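You operate a simulated robot arm through the tools that you are given. There is no shell and no other tool. Be economical: measure what you need, move in short steps, check, and stop when the job is done.

Carry out the task below with a simulated robot arm. There is one attempt and no reset: what you move stays moved.

JOB
Take the teal cap with the largest size on its label from the mark bench top and put it on the small steel disc.
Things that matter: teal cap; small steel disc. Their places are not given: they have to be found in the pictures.

It is judged by the outcome, as a careful person would: the job done as asked, and still so three seconds after it is handed in. It fails if anything else is knocked over, pushed out of place, dropped, spilled or broken. A push-on lid holds only when it is set on centred and level and pressed home; a screw cap is set on level and turned clockwise until tight.

ROBOT AND FRAMES
A 6-joint arm with a two-finger parallel gripper, fixed in place. Base frame: the origin is at the foot of the arm, x ahead of it, y to its left, z up; the work surface is at about z = 86. Lengths are in cm, angles in rad, forces in N, time in s.
With the tool pointing down near the work surface it reaches from about 24 to 64 cm from the base axis. Its first joint turns from -1.152 to 1.152 rad. Payload 2.7 kg.
Tool frame: the origin (TCP) lies between the finger pads and is the grasp point; the fingertips stand 2.3 cm ahead of it; z points along the fingers, y is the line along which they close. The gripper opens to 9.4 cm. The fingers are 3.8 cm wide and 1 cm thick; the gripper's body (5.4 by 9.6 cm) begins 3.9 cm behind the TCP.
Orientation is that of the tool frame in the base frame, as a unit quaternion [w, x, y, z]. With the fingers straight down and closing along the base's y, the tool's x points along the base's -x, its y along +y and its z along -z.

CONTROLS
- The arm moves only by the tool arm_command. Its argument "series" is a list of rows, each a list of 3 entries, a list of its own where there are three numbers: the shift along the tool's x, y, z in cm, then the turn, a rotation vector about the tool's x, y, z in rad, then the finger opening in cm, from 0 to 9.4. In form: [[[dx, dy, dz], [rx, ry, rz], jaw], ...]. A call has 1 to 10 rows; each row shifts and turns the commanded pose from where the row before left it, along the tool's axes as they then stand. A row lasts 0.2 s, in which the tool goes at most 5 cm and 0.15 rad; a call with a longer step from one row to the next is refused whole, and so is a gripper value outside its range. A pose out of reach is approached as far as the arm can. The call stops where the force on the tool passes 40 N (or 10 N more than at its start, if that is more) or the arm is blocked; 0.2 s more then pass. The fingers move at their own pace (about 4.5 cm/s each) and stop on an object; they squeeze with about 25 N. The grip force told is the motor's: it shows also when the fingers shut on nothing. Time passes only in rows, and 0.2 s behind the last, so rows that do not move let the fingers close. It gives the time, the measured TCP pose, the force on the tool (base axes), the opening and the grip force at its end, in the units of the frame above (readings bear some noise), and new pictures: "show" is both (left out), scene, wrist or none.
- Cameras (640 x 400 px; columns grow to the right, rows downward): "scene" is fixed at [8.19, -46.62, 139.95]; the picture's right is [0.54, -0.84, 0.00], its down [-0.50, -0.32, -0.80] and it looks along [0.68, 0.43, -0.60] (base axes); focal length 337 px, centre (320, 200). "wrist" rides on the gripper at [-3.9, 0, -4.4] in the tool frame; the picture's right is [0.00, -1.00, 0.00], its down [0.97, 0.00, -0.24] and it looks along [0.24, 0.00, 0.97] (tool axes); focal length 218 px, centre (320, 200).
- probe_pixels(camera, pixels): for up to 12 pixels [column, row] of the newest picture of that camera ("zoom" is the newest enlarged one), the place [x, y, z] in the base frame of the surface seen there, good to about 0.3 cm, but the place of the scene camera against the robot may be out by one fixed shift of up to 2.5 cm in any direction. The clock stands still meanwhile.
- zoom(camera, box): a new picture of the part [left, top, right, bottom] of that camera's present view, enlarged. The clock stands still meanwhile.
- hand_in(): hands the job in; it is judged then, once.

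Keep the steps short. Do not move on a guess: measure, check each grasp and each placing, and mend mistakes. In all there are 60 turns and 120 pictures (those below and enlarged ones count). Leave the gripper open and the arm clear of the work at the hand-in unless told otherwise, and finish with a single line.

The tools are called after "Call:" by a JSON object that holds its "name" and its "arguments". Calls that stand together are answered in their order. arm_command: Moves the arm, as the interface text tells. Its arguments: {"type":"object","properties":{"series":{"type":"array","items":{"type":"array"}},"show":{"type":"string","enum":["both","scene","wrist","none"]}},"required":["series"]} The other tools are called the same way: probe_pixels (camera, pixels) gives the place of the surface under pixels of a picture; zoom (camera, box) takes an enlarged picture of a part of a camera's view; hand_in () hands the job in.

At the start:

```text
time_s: 0.0
eef_pos: [43.75, 1.46, 117.78]
orientation: [0.0, 0.0, 1.0, 0.0]
contact_force: [0.3, 0.0, -0.5]
grip_width: 9.39
grasp_force: 0.1
```

scene: 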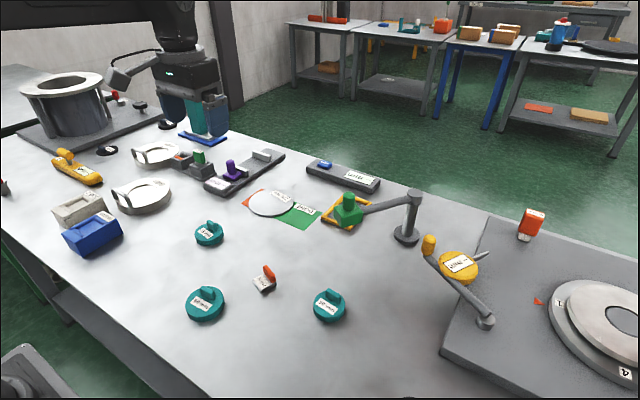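
wrist: 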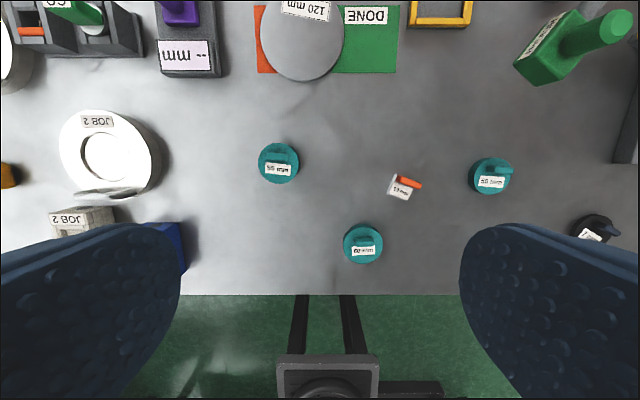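

I see three teal caps in the scene view, near (209,233), (205,303) and (329,305). I'll enlarge them to read their labels, and look at the area around the disc.

Call:
{"name": "zoom", "arguments": {"camera": "wrist", "box": [240, 130, 400, 280]}}

Call:
{"name": "zoom", "arguments": {"camera": "wrist", "box": [380, 130, 540, 230]}}

Call:
{"name": "zoom", "arguments": {"camera": "scene", "box": [170, 200, 370, 330]}}

Call:
{"name": "zoom", "arguments": {"camera": "scene", "box": [170, 130, 430, 260]}}

Call:
{"name": "zoom", "arguments": {"camera": "scene", "box": [420, 200, 640, 400]}}

Call:
{"name": "zoom", "arguments": {"camera": "scene", "box": [0, 60, 240, 260]}}

```text
2.67 times, centred on (320, 205) of wrist
```

zoom: 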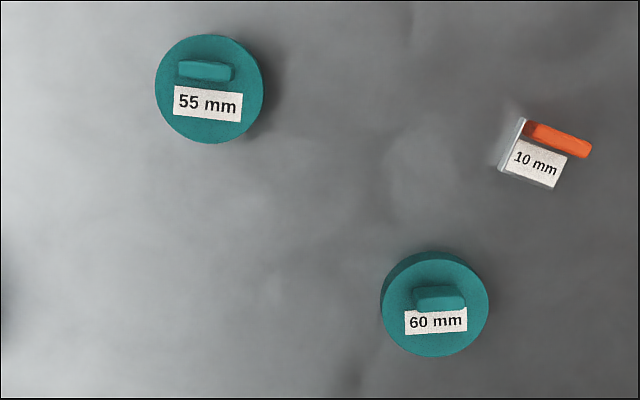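

```text
4.00 times, centred on (460, 180) of wrist
```

zoom: 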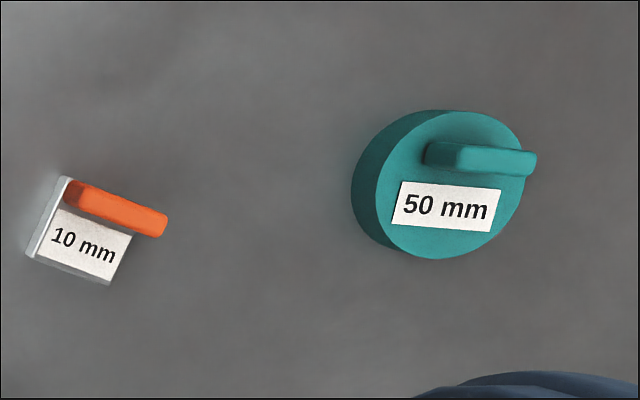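

```text
3.08 times, centred on (270, 265) of scene
```

zoom: 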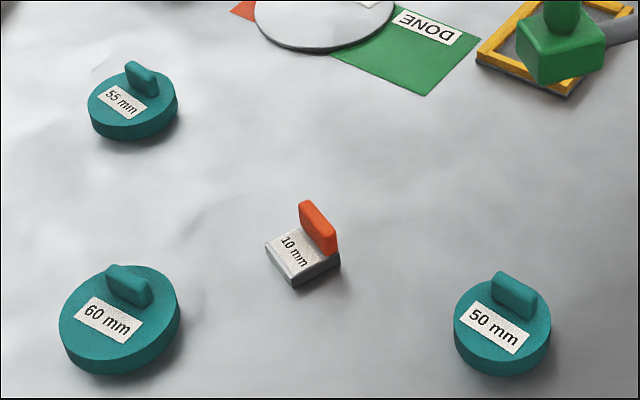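

```text
2.46 times, centred on (300, 195) of scene
```

zoom: 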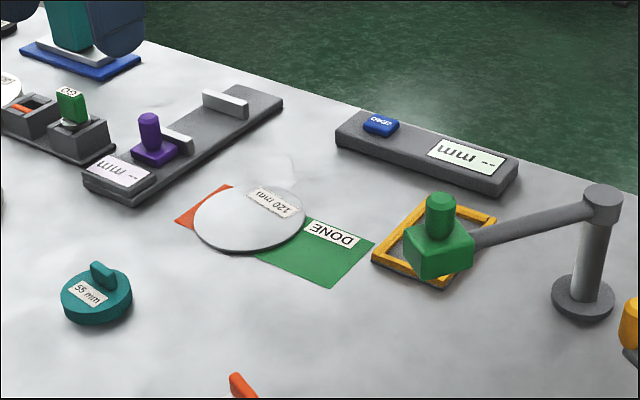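

```text
2.00 times, centred on (530, 300) of scene
```

zoom: 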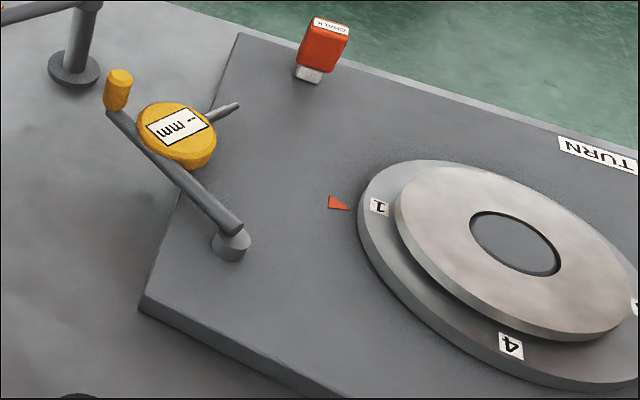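

```text
2.00 times, centred on (120, 160) of scene
```

zoom: 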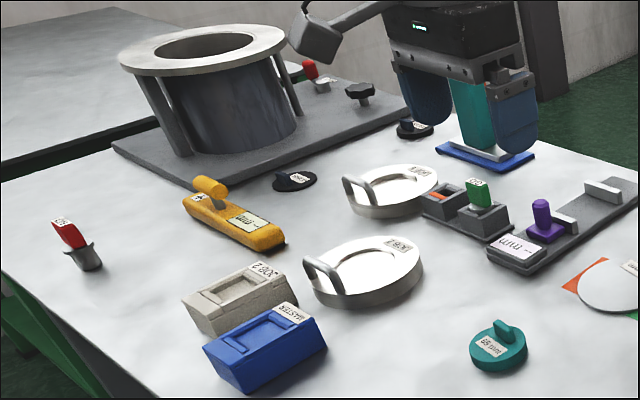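

The caps read 55, 60 and 50 mm, so I want the 60 mm one, at wrist (362,245) and scene (205,303). Next I'll probe that cap and the plain steel disc at scene (272,204), and look more closely at the cap's knob and the remaining areas.

Call:
{"name": "probe_pixels", "arguments": {"camera": "wrist", "pixels": [[363, 241], [363, 258], [345, 245], [381, 245], [340, 275], [300, 60], [262, 40], [342, 40], [302, 81], [308, 8], [278, 150], [403, 190]]}}

Call:
{"name": "probe_pixels", "arguments": {"camera": "scene", "pixels": [[205, 292], [208, 304], [188, 300], [223, 300], [272, 204], [249, 202], [294, 203], [272, 216], [278, 193], [240, 270], [618, 318], [190, 133]]}}

Call:
{"name": "zoom", "arguments": {"camera": "scene", "box": [120, 60, 260, 160]}}

Call:
{"name": "zoom", "arguments": {"camera": "scene", "box": [170, 270, 250, 330]}}

```text
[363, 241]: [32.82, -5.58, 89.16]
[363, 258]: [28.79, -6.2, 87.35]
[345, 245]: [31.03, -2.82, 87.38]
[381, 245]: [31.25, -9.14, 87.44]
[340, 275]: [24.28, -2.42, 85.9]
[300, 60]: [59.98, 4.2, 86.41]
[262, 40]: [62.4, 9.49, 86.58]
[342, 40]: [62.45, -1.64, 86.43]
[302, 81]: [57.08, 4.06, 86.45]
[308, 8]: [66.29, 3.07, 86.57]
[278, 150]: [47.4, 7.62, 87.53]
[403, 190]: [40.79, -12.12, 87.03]
```

```text
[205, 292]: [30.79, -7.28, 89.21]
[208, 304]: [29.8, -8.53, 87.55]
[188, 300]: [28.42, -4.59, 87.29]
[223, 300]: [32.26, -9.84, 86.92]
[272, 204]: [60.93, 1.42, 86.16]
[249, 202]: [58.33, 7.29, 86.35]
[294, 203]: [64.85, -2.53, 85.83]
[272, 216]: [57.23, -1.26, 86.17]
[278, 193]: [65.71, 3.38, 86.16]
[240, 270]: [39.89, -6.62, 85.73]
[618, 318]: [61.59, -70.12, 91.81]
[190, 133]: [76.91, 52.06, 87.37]
```

```text
4.00 times, centred on (190, 110) of scene
```

zoom: 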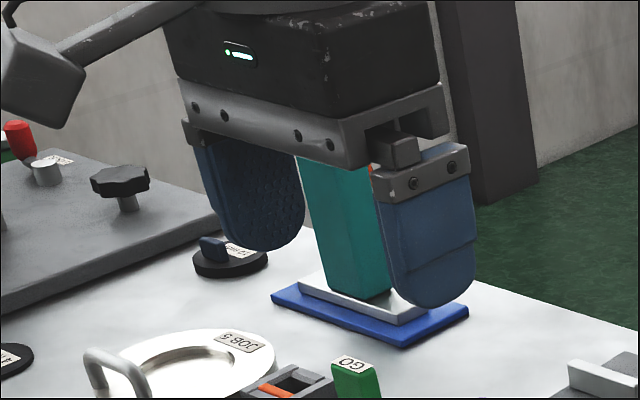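

```text
6.67 times, centred on (210, 300) of scene
```

zoom: 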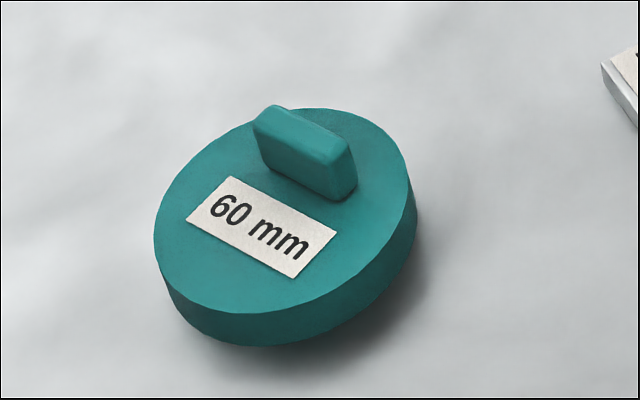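

The 60 mm cap is about 6.4 cm wide, with its centre near (31.2, -6.0) and its top at z ≈ 87.4. The steel disc is centred near (62.5, 4.0), with its top at about 86.45. I'll move above the cap at z ≈ 100 and measure again from there.

Call:
{"name": "arm_command", "arguments": {"series": [[[2.09, -1.24, 2.95], [0, 0, 0], 9.4], [[2.09, -1.24, 2.95], [0, 0, 0], 9.4], [[2.09, -1.24, 2.95], [0, 0, 0], 9.4], [[2.09, -1.24, 2.95], [0, 0, 0], 9.4], [[2.09, -1.24, 2.95], [0, 0, 0], 9.4], [[2.09, -1.24, 2.95], [0, 0, 0], 9.4], [[0, 0, 0], [0, 0, 0], 9.4], [[0, 0, 0], [0, 0, 0], 9.4]]}}

```text
time_s: 1.8
eef_pos: [31.28, -6.08, 100.0]
orientation: [0.0, -0.001, 1.0, 0.0]
contact_force: [0.4, 0.7, 0.0]
grip_width: 9.38
grasp_force: 0.0
```

scene: 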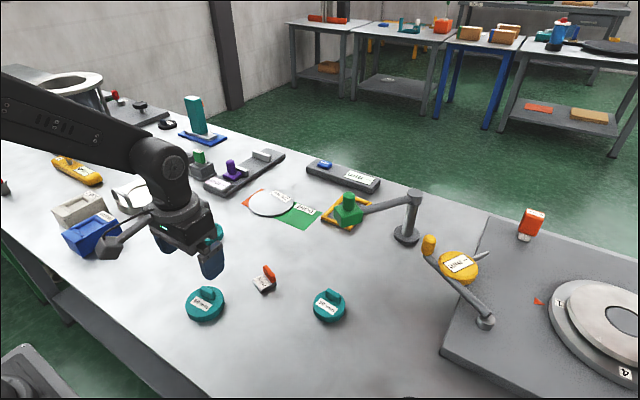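
wrist: 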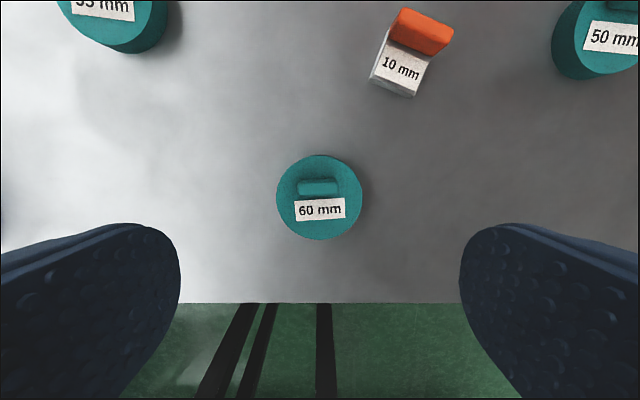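

The 60 mm cap now sits at wrist (319,197), between the fingers. I'll measure its edges.

Call:
{"name": "probe_pixels", "arguments": {"camera": "wrist", "pixels": [[279, 197], [359, 197], [319, 158], [319, 235], [319, 187], [319, 225], [290, 175], [350, 175], [319, 265], [250, 200], [390, 200], [305, 187]]}}

```text
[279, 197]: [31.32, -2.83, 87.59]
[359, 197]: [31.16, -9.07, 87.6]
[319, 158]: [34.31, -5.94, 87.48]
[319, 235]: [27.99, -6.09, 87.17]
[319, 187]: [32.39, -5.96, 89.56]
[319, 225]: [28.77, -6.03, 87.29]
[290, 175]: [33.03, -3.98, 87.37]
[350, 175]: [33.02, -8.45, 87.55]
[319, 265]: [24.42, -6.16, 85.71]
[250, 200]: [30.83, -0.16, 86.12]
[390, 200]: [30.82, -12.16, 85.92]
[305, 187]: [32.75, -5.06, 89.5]
```

The centre is (31.2, -6.0), so the cap lies between the fingers with about 1.5 cm clear on each side. I'll go down to TCP z = 88.6, which puts the fingertips about 0.3 above the bench.

Call:
{"name": "arm_command", "arguments": {"series": [[[0.05, 0.05, 3], [0, 0, 0], 9.4], [[0, 0, 3], [0, 0, 0], 9.4], [[0, 0, 3], [0, 0, 0], 9.4], [[0, 0, 1.4], [0, 0, 0], 9.4], [[0, 0, 0.6], [0, 0, 0], 9.4], [[0, 0, 0.3], [0, 0, 0], 9.4], [[0, 0, 0], [0, 0, 0], 9.4]]}}

```text
time_s: 3.4
eef_pos: [31.23, -5.84, 88.85]
orientation: [0.0, -0.001, 1.0, 0.0]
contact_force: [0.5, 0.8, 0.4]
grip_width: 9.39
grasp_force: 0.1
```

scene: 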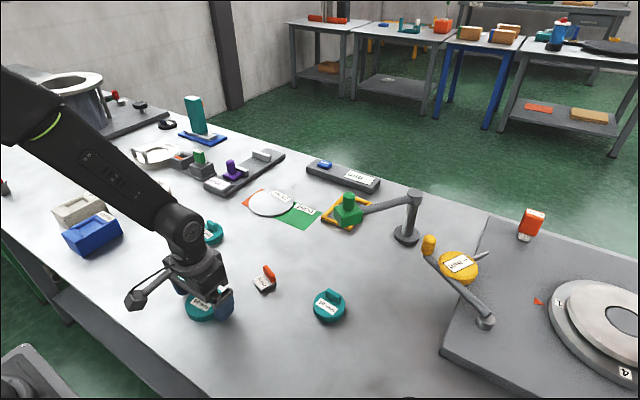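
wrist: 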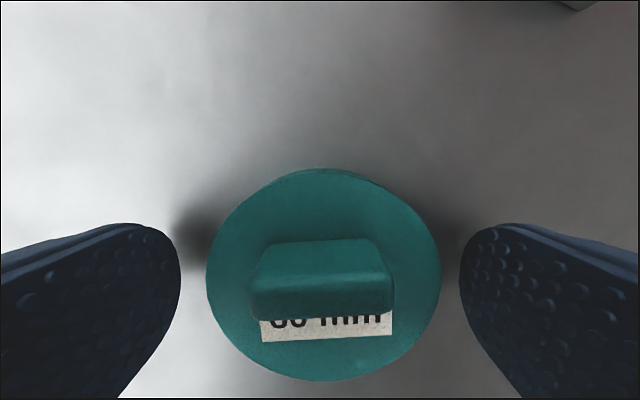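

The cap is centred between the fingers. I'll go down another 0.25, to z ≈ 88.6, and close.

Call:
{"name": "arm_command", "arguments": {"series": [[[0, -0.15, 0.25], [0, 0, 0], 9.4], [[0, 0, 0], [0, 0, 0], 6.5], [[0, 0, 0], [0, 0, 0], 5.5], [[0, 0, 0], [0, 0, 0], 5.5], [[0, 0, 0], [0, 0, 0], 5.5], [[0, 0, 0], [0, 0, 0], 5.5]]}}

```text
time_s: 4.8
eef_pos: [31.24, -6.0, 88.51]
orientation: [0.001, -0.001, 1.0, -0.001]
contact_force: [0.1, -0.2, -0.1]
grip_width: 6.74
grasp_force: 24.6
```

scene: 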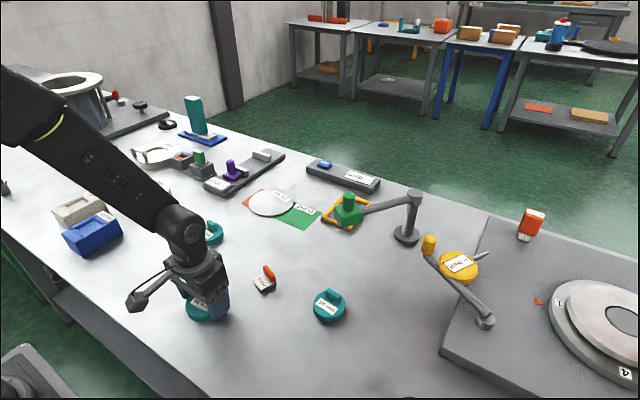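
wrist: 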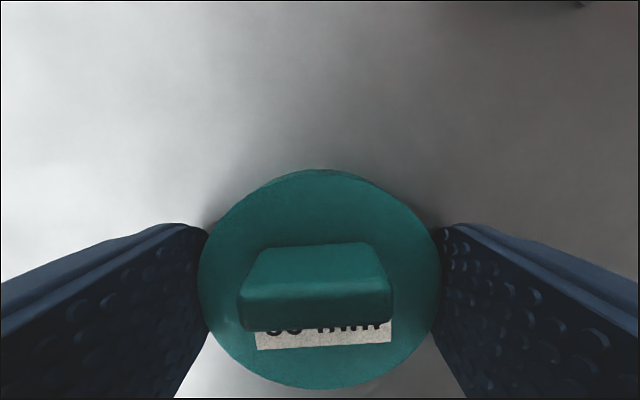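

The fingers are stopped on the rim at 6.74 cm with 24.6 N of grip. I'll lift slowly and check the hold.

Call:
{"name": "arm_command", "arguments": {"series": [[[0, 0, -0.5], [0, 0, 0], 5.5], [[0, 0, -1.5], [0, 0, 0], 5.5], [[0, 0, -2.5], [0, 0, 0], 5.5], [[0, 0, -3], [0, 0, 0], 5.5], [[0, 0, -3], [0, 0, 0], 5.5], [[0, 0, 0], [0, 0, 0], 5.5]]}}

```text
time_s: 6.2
eef_pos: [31.22, -6.0, 99.0]
orientation: [0.0, -0.001, 1.0, 0.0]
contact_force: [-0.6, 0.2, -0.4]
grip_width: 6.76
grasp_force: 25.2
```

scene: 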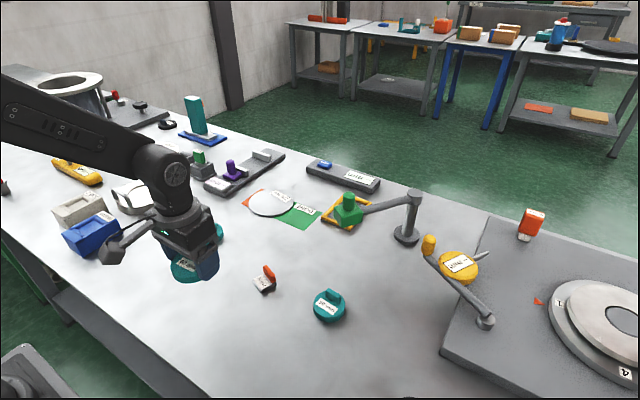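
wrist: 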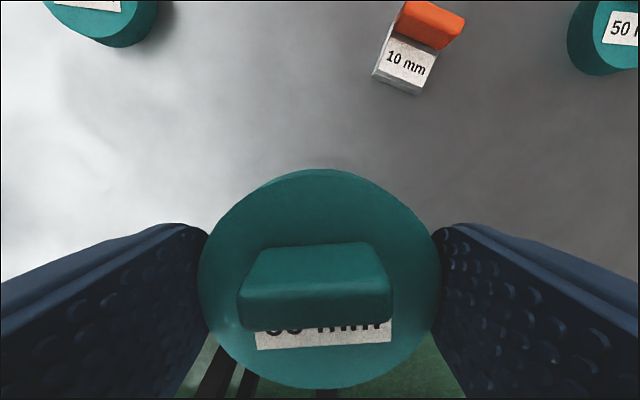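

The cap is held level. I'll carry it to about (55, 3.5, 101) and measure the disc from there.

Call:
{"name": "arm_command", "arguments": {"series": [[[-3.4, 1.36, -0.3], [0, 0, 0], 5.5], [[-3.4, 1.36, -0.3], [0, 0, 0], 5.5], [[-3.4, 1.36, -0.3], [0, 0, 0], 5.5], [[-3.4, 1.36, -0.3], [0, 0, 0], 5.5], [[-3.4, 1.36, -0.3], [0, 0, 0], 5.5], [[-3.4, 1.36, -0.3], [0, 0, 0], 5.5], [[-3.4, 1.36, -0.3], [0, 0, 0], 5.5], [[0, 0, 0], [0, 0, 0], 5.5], [[0, 0, 0], [0, 0, 0], 5.5]]}}

```text
time_s: 8.2
eef_pos: [55.04, 3.53, 101.15]
orientation: [0.001, -0.001, 1.0, 0.0]
contact_force: [0.2, -0.5, 0.3]
grip_width: 6.76
grasp_force: 25.1
```

scene: 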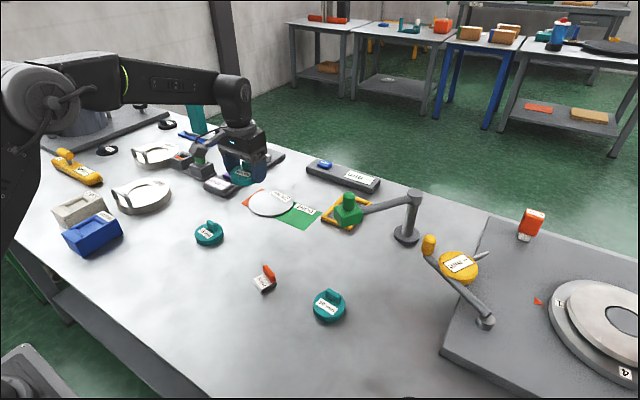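
wrist: 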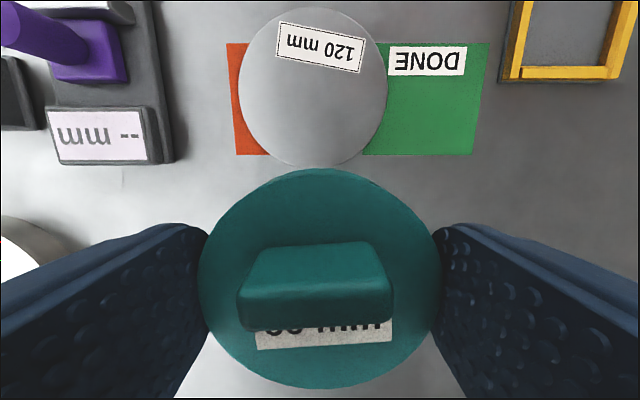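

The whole disc is visible at wrist (313,86). I'll measure its edges.

Call:
{"name": "probe_pixels", "arguments": {"camera": "wrist", "pixels": [[243, 86], [384, 86], [313, 11], [313, 163], [300, 100], [313, 86], [250, 150], [420, 120], [130, 110], [105, 60], [180, 100], [500, 75]]}}

Call:
{"name": "zoom", "arguments": {"camera": "wrist", "box": [200, 0, 500, 180]}}

```text
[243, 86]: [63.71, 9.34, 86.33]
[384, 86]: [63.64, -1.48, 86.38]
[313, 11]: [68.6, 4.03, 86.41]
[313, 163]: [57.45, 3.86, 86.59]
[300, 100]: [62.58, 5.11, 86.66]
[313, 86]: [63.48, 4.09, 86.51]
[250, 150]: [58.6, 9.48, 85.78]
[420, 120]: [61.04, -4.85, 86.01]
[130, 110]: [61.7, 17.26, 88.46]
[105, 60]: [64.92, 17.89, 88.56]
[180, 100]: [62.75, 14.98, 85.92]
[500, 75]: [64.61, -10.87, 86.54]
```

```text
2.13 times, centred on (350, 90) of wrist
```

zoom: 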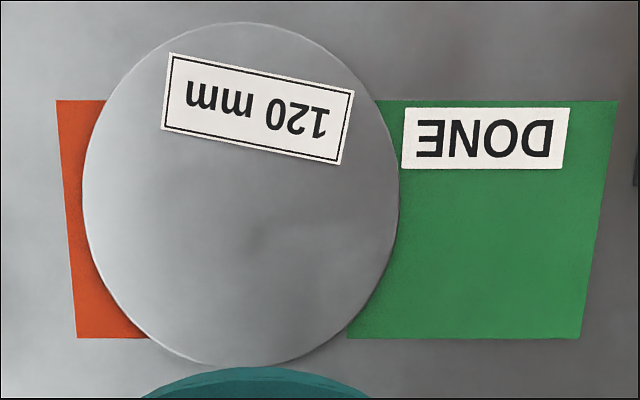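

The disc's centre is about (63.0, 4.0), its diameter about 11.4, and its top at z ≈ 86.5. The cap's underside is 2.6 below the TCP, so it should touch at TCP z ≈ 89.1. I'll move over the centre and go down to about 91.

Call:
{"name": "arm_command", "arguments": {"series": [[[-4, 0.25, 0], [0, 0, 0], 5.5], [[-3.95, 0.22, 0], [0, 0, 0], 5.5], [[0, 0, 0], [0, 0, 0], 5.5], [[0, 0, 3.5], [0, 0, 0], 5.5], [[0, 0, 3.5], [0, 0, 0], 5.5], [[0, 0, 2], [0, 0, 0], 5.5], [[0, 0, 1], [0, 0, 0], 5.5], [[0, 0, 0], [0, 0, 0], 5.5], [[0, 0, 0], [0, 0, 0], 5.5]]}}

```text
time_s: 10.2
eef_pos: [63.1, 3.89, 91.04]
orientation: [0.001, -0.001, 1.0, 0.0]
contact_force: [-0.8, -0.1, -0.3]
grip_width: 6.78
grasp_force: 25.1
```

scene: 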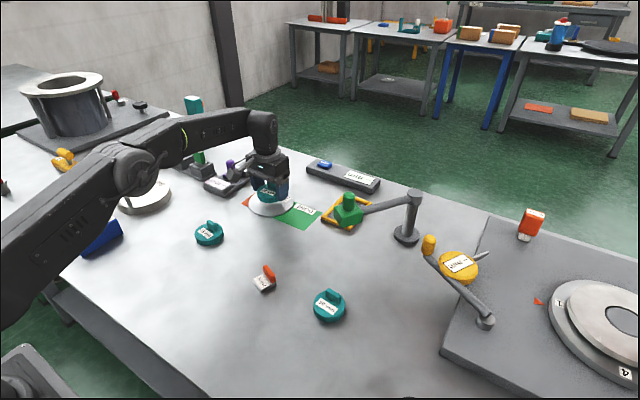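
wrist: 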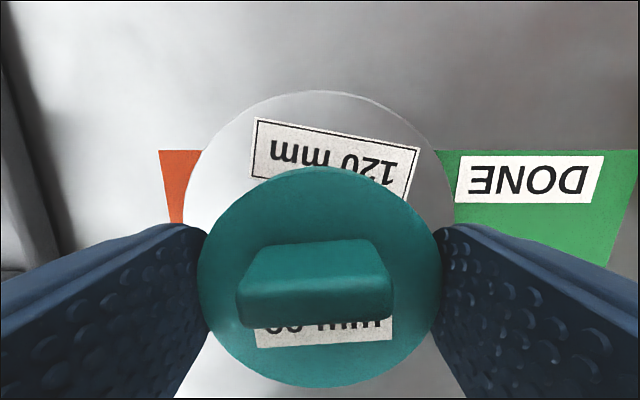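

The cap is centred over the disc. I'll lower it in small steps and watch the force.

Call:
{"name": "arm_command", "arguments": {"series": [[[0, 0, 0.8], [0, 0, 0], 5.5], [[0, 0, 0.5], [0, 0, 0], 5.5], [[0, 0, 0.25], [0, 0, 0], 5.5], [[0, 0, 0.15], [0, 0, 0], 5.5], [[0, 0, 0], [0, 0, 0], 5.5]]}}

Call:
{"name": "zoom", "arguments": {"camera": "scene", "box": [220, 140, 340, 230]}}

```text
time_s: 11.4
eef_pos: [63.0, 3.82, 89.35]
orientation: [0.001, -0.001, 1.0, 0.0]
contact_force: [-0.5, 0.4, 1.1]
grip_width: 6.8
grasp_force: 25.3
```

scene: 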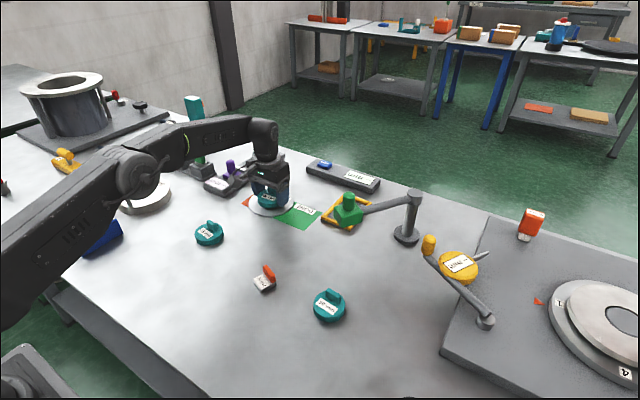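
wrist: 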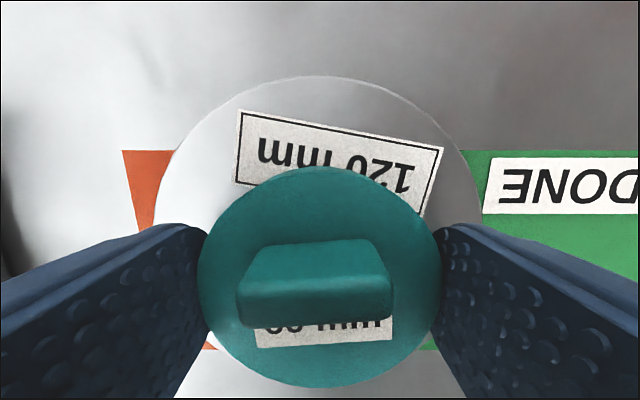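

```text
4.44 times, centred on (280, 185) of scene
```

zoom: 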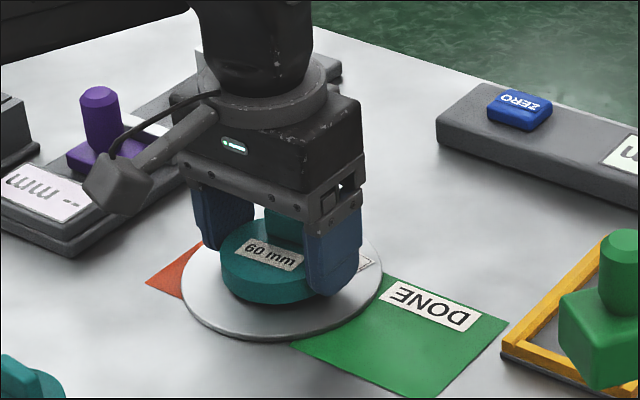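

The force is only about 1 N, so the cap is just above the disc. I'll lower it by 0.1 per step.

Call:
{"name": "arm_command", "arguments": {"series": [[[0, 0, 0.1], [0, 0, 0], 5.5], [[0, 0, 0.1], [0, 0, 0], 5.5], [[0, 0, 0], [0, 0, 0], 5.5]], "show": "none"}}

```text
time_s: 12.2
eef_pos: [62.95, 3.9, 89.03]
orientation: [0.0, -0.002, 1.0, 0.0]
contact_force: [0.6, 0.2, 0.4]
grip_width: 6.77
grasp_force: 25.0
```

Still no contact at 89.03. I'll keep going in finer steps.

Call:
{"name": "arm_command", "arguments": {"series": [[[0, 0, 0.07], [0, 0, 0], 5.5], [[0, 0, 0.07], [0, 0, 0], 5.5], [[0, 0, 0], [0, 0, 0], 5.5]], "show": "wrist"}}

Call:
{"name": "zoom", "arguments": {"camera": "scene", "box": [240, 170, 310, 220]}}

```text
time_s: 13.0
eef_pos: [62.99, 3.99, 89.0]
orientation: [0.001, 0.0, 1.0, 0.0]
contact_force: [-0.6, 0.5, -1.3]
grip_width: 6.76
grasp_force: 25.0
```

wrist: 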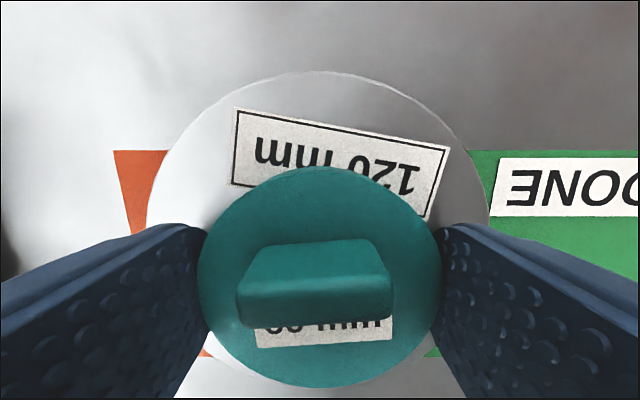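

```text
8.00 times, centred on (275, 195) of scene
```

zoom: 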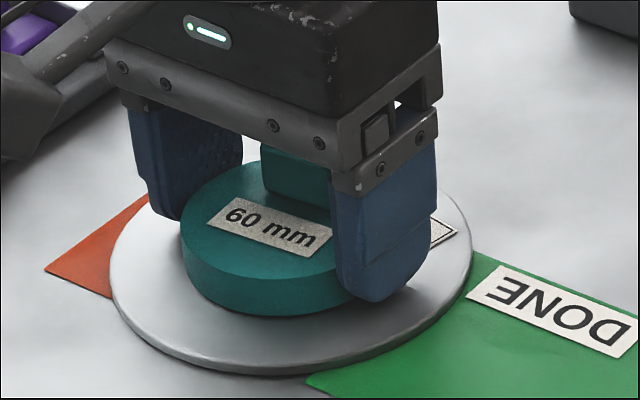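

It's very close, but no contact force shows yet. I'll keep easing down.

Call:
{"name": "arm_command", "arguments": {"series": [[[0, 0, 0.07], [0, 0, 0], 5.5], [[0, 0, 0.05], [0, 0, 0], 5.5], [[0, 0, 0], [0, 0, 0], 5.5]], "show": "none"}}

```text
time_s: 13.8
eef_pos: [63.05, 4.08, 88.9]
orientation: [-0.001, -0.001, 1.0, 0.0]
contact_force: [0.4, -1.2, 1.3]
grip_width: 6.76
grasp_force: 25.4
```

Call:
{"name": "arm_command", "arguments": {"series": [[[0, 0, 0.06], [0, 0, 0], 5.5], [[0, 0, 0.06], [0, 0, 0], 5.5], [[0, 0, 0], [0, 0, 0], 5.5]], "show": "none"}}

Call:
{"name": "zoom", "arguments": {"camera": "scene", "box": [240, 170, 310, 220]}}

```text
time_s: 14.6
eef_pos: [63.12, 3.92, 88.93]
orientation: [0.001, -0.001, 1.0, 0.0]
contact_force: [-3.5, 1.1, 9.5]
grip_width: 6.75
grasp_force: 25.0
```

```text
8.00 times, centred on (275, 195) of scene
```

zoom: 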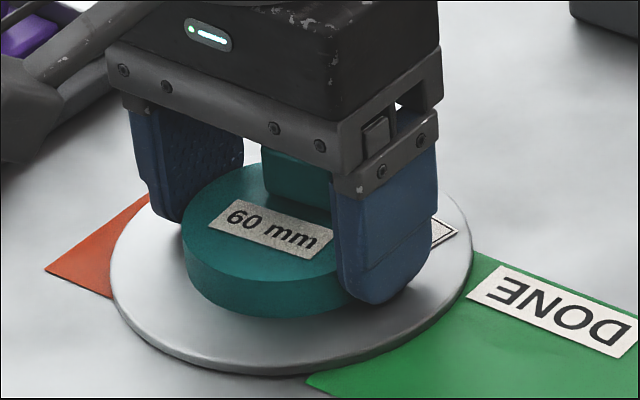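

Contact shows at 9.5 N, and the disc hasn't moved. I'll back off 0.06 to unload, then open in place.

Call:
{"name": "arm_command", "arguments": {"series": [[[0, 0, -0.06], [0, 0, 0], 5.5], [[0, 0, 0], [0, 0, 0], 7.2], [[0, 0, 0], [0, 0, 0], 8.2], [[0, 0, 0], [0, 0, 0], 9.0], [[0, 0, 0], [0, 0, 0], 9.0]]}}

```text
time_s: 15.8
eef_pos: [63.04, 3.86, 88.71]
orientation: [0.0, 0.0, 1.0, 0.001]
contact_force: [0.5, 0.4, 1.0]
grip_width: 8.98
grasp_force: 0.0
```

scene: 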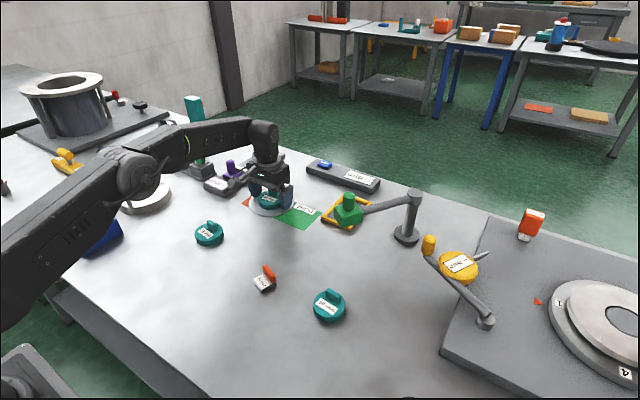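
wrist: 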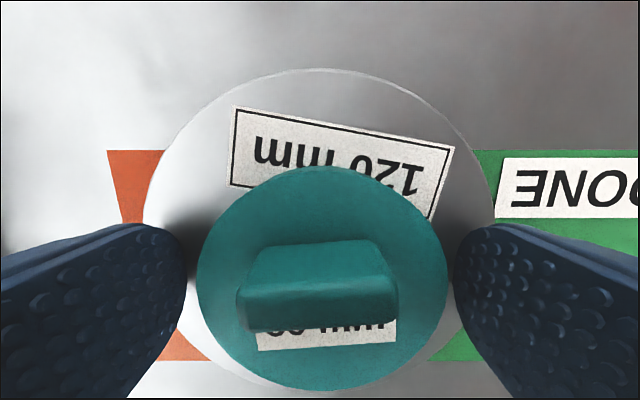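

The cap is released and rests on the disc. I'll raise straight up, then back off.

Call:
{"name": "arm_command", "arguments": {"series": [[[0, 0, -1], [0, 0, 0], 9.0], [[0, 0, -2.5], [0, 0, 0], 9.4], [[0, 0, -4], [0, 0, 0], 9.4], [[0, 0, -4], [0, 0, 0], 9.4], [[3.5, 0, -2], [0, 0, 0], 9.4], [[4.5, 0, 0], [0, 0, 0], 9.4], [[4.5, 0, 0], [0, 0, 0], 9.4], [[0, 0, 0], [0, 0, 0], 9.4]]}}

Call:
{"name": "zoom", "arguments": {"camera": "scene", "box": [170, 130, 430, 260]}}

```text
time_s: 17.6
eef_pos: [50.53, 4.04, 102.32]
orientation: [0.001, -0.001, 1.0, 0.0]
contact_force: [0.2, 0.1, -0.2]
grip_width: 9.4
grasp_force: 0.1
```

scene: 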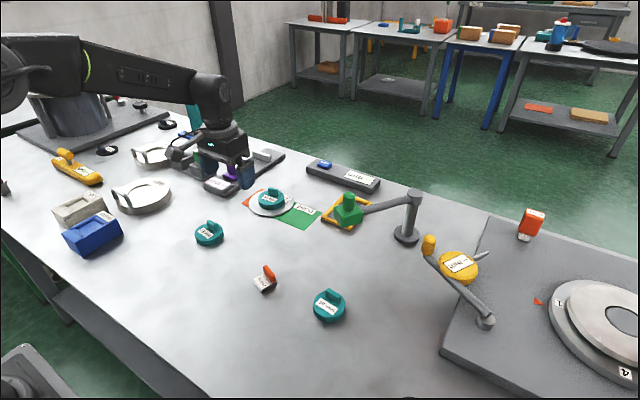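
wrist: 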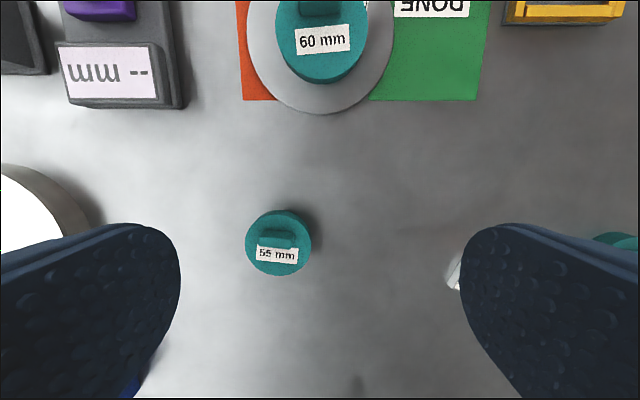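

```text
2.46 times, centred on (300, 195) of scene
```

zoom: 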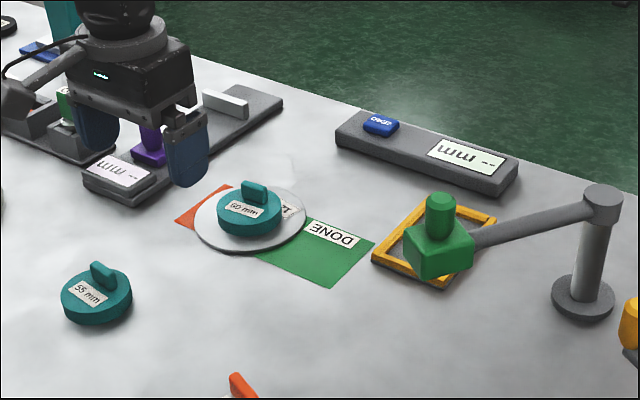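

The 60 mm cap sits level and centred on the disc. The disc is where it was, nothing else has moved, and the arm is clear with the gripper open. I'll hand in.

Call:
{"name": "hand_in", "arguments": {}}

```text
The job is handed in.
```

The 60 mm teal cap, the largest of the three, is on the small steel disc (labelled 120 mm), the gripper is open and the arm is clear.
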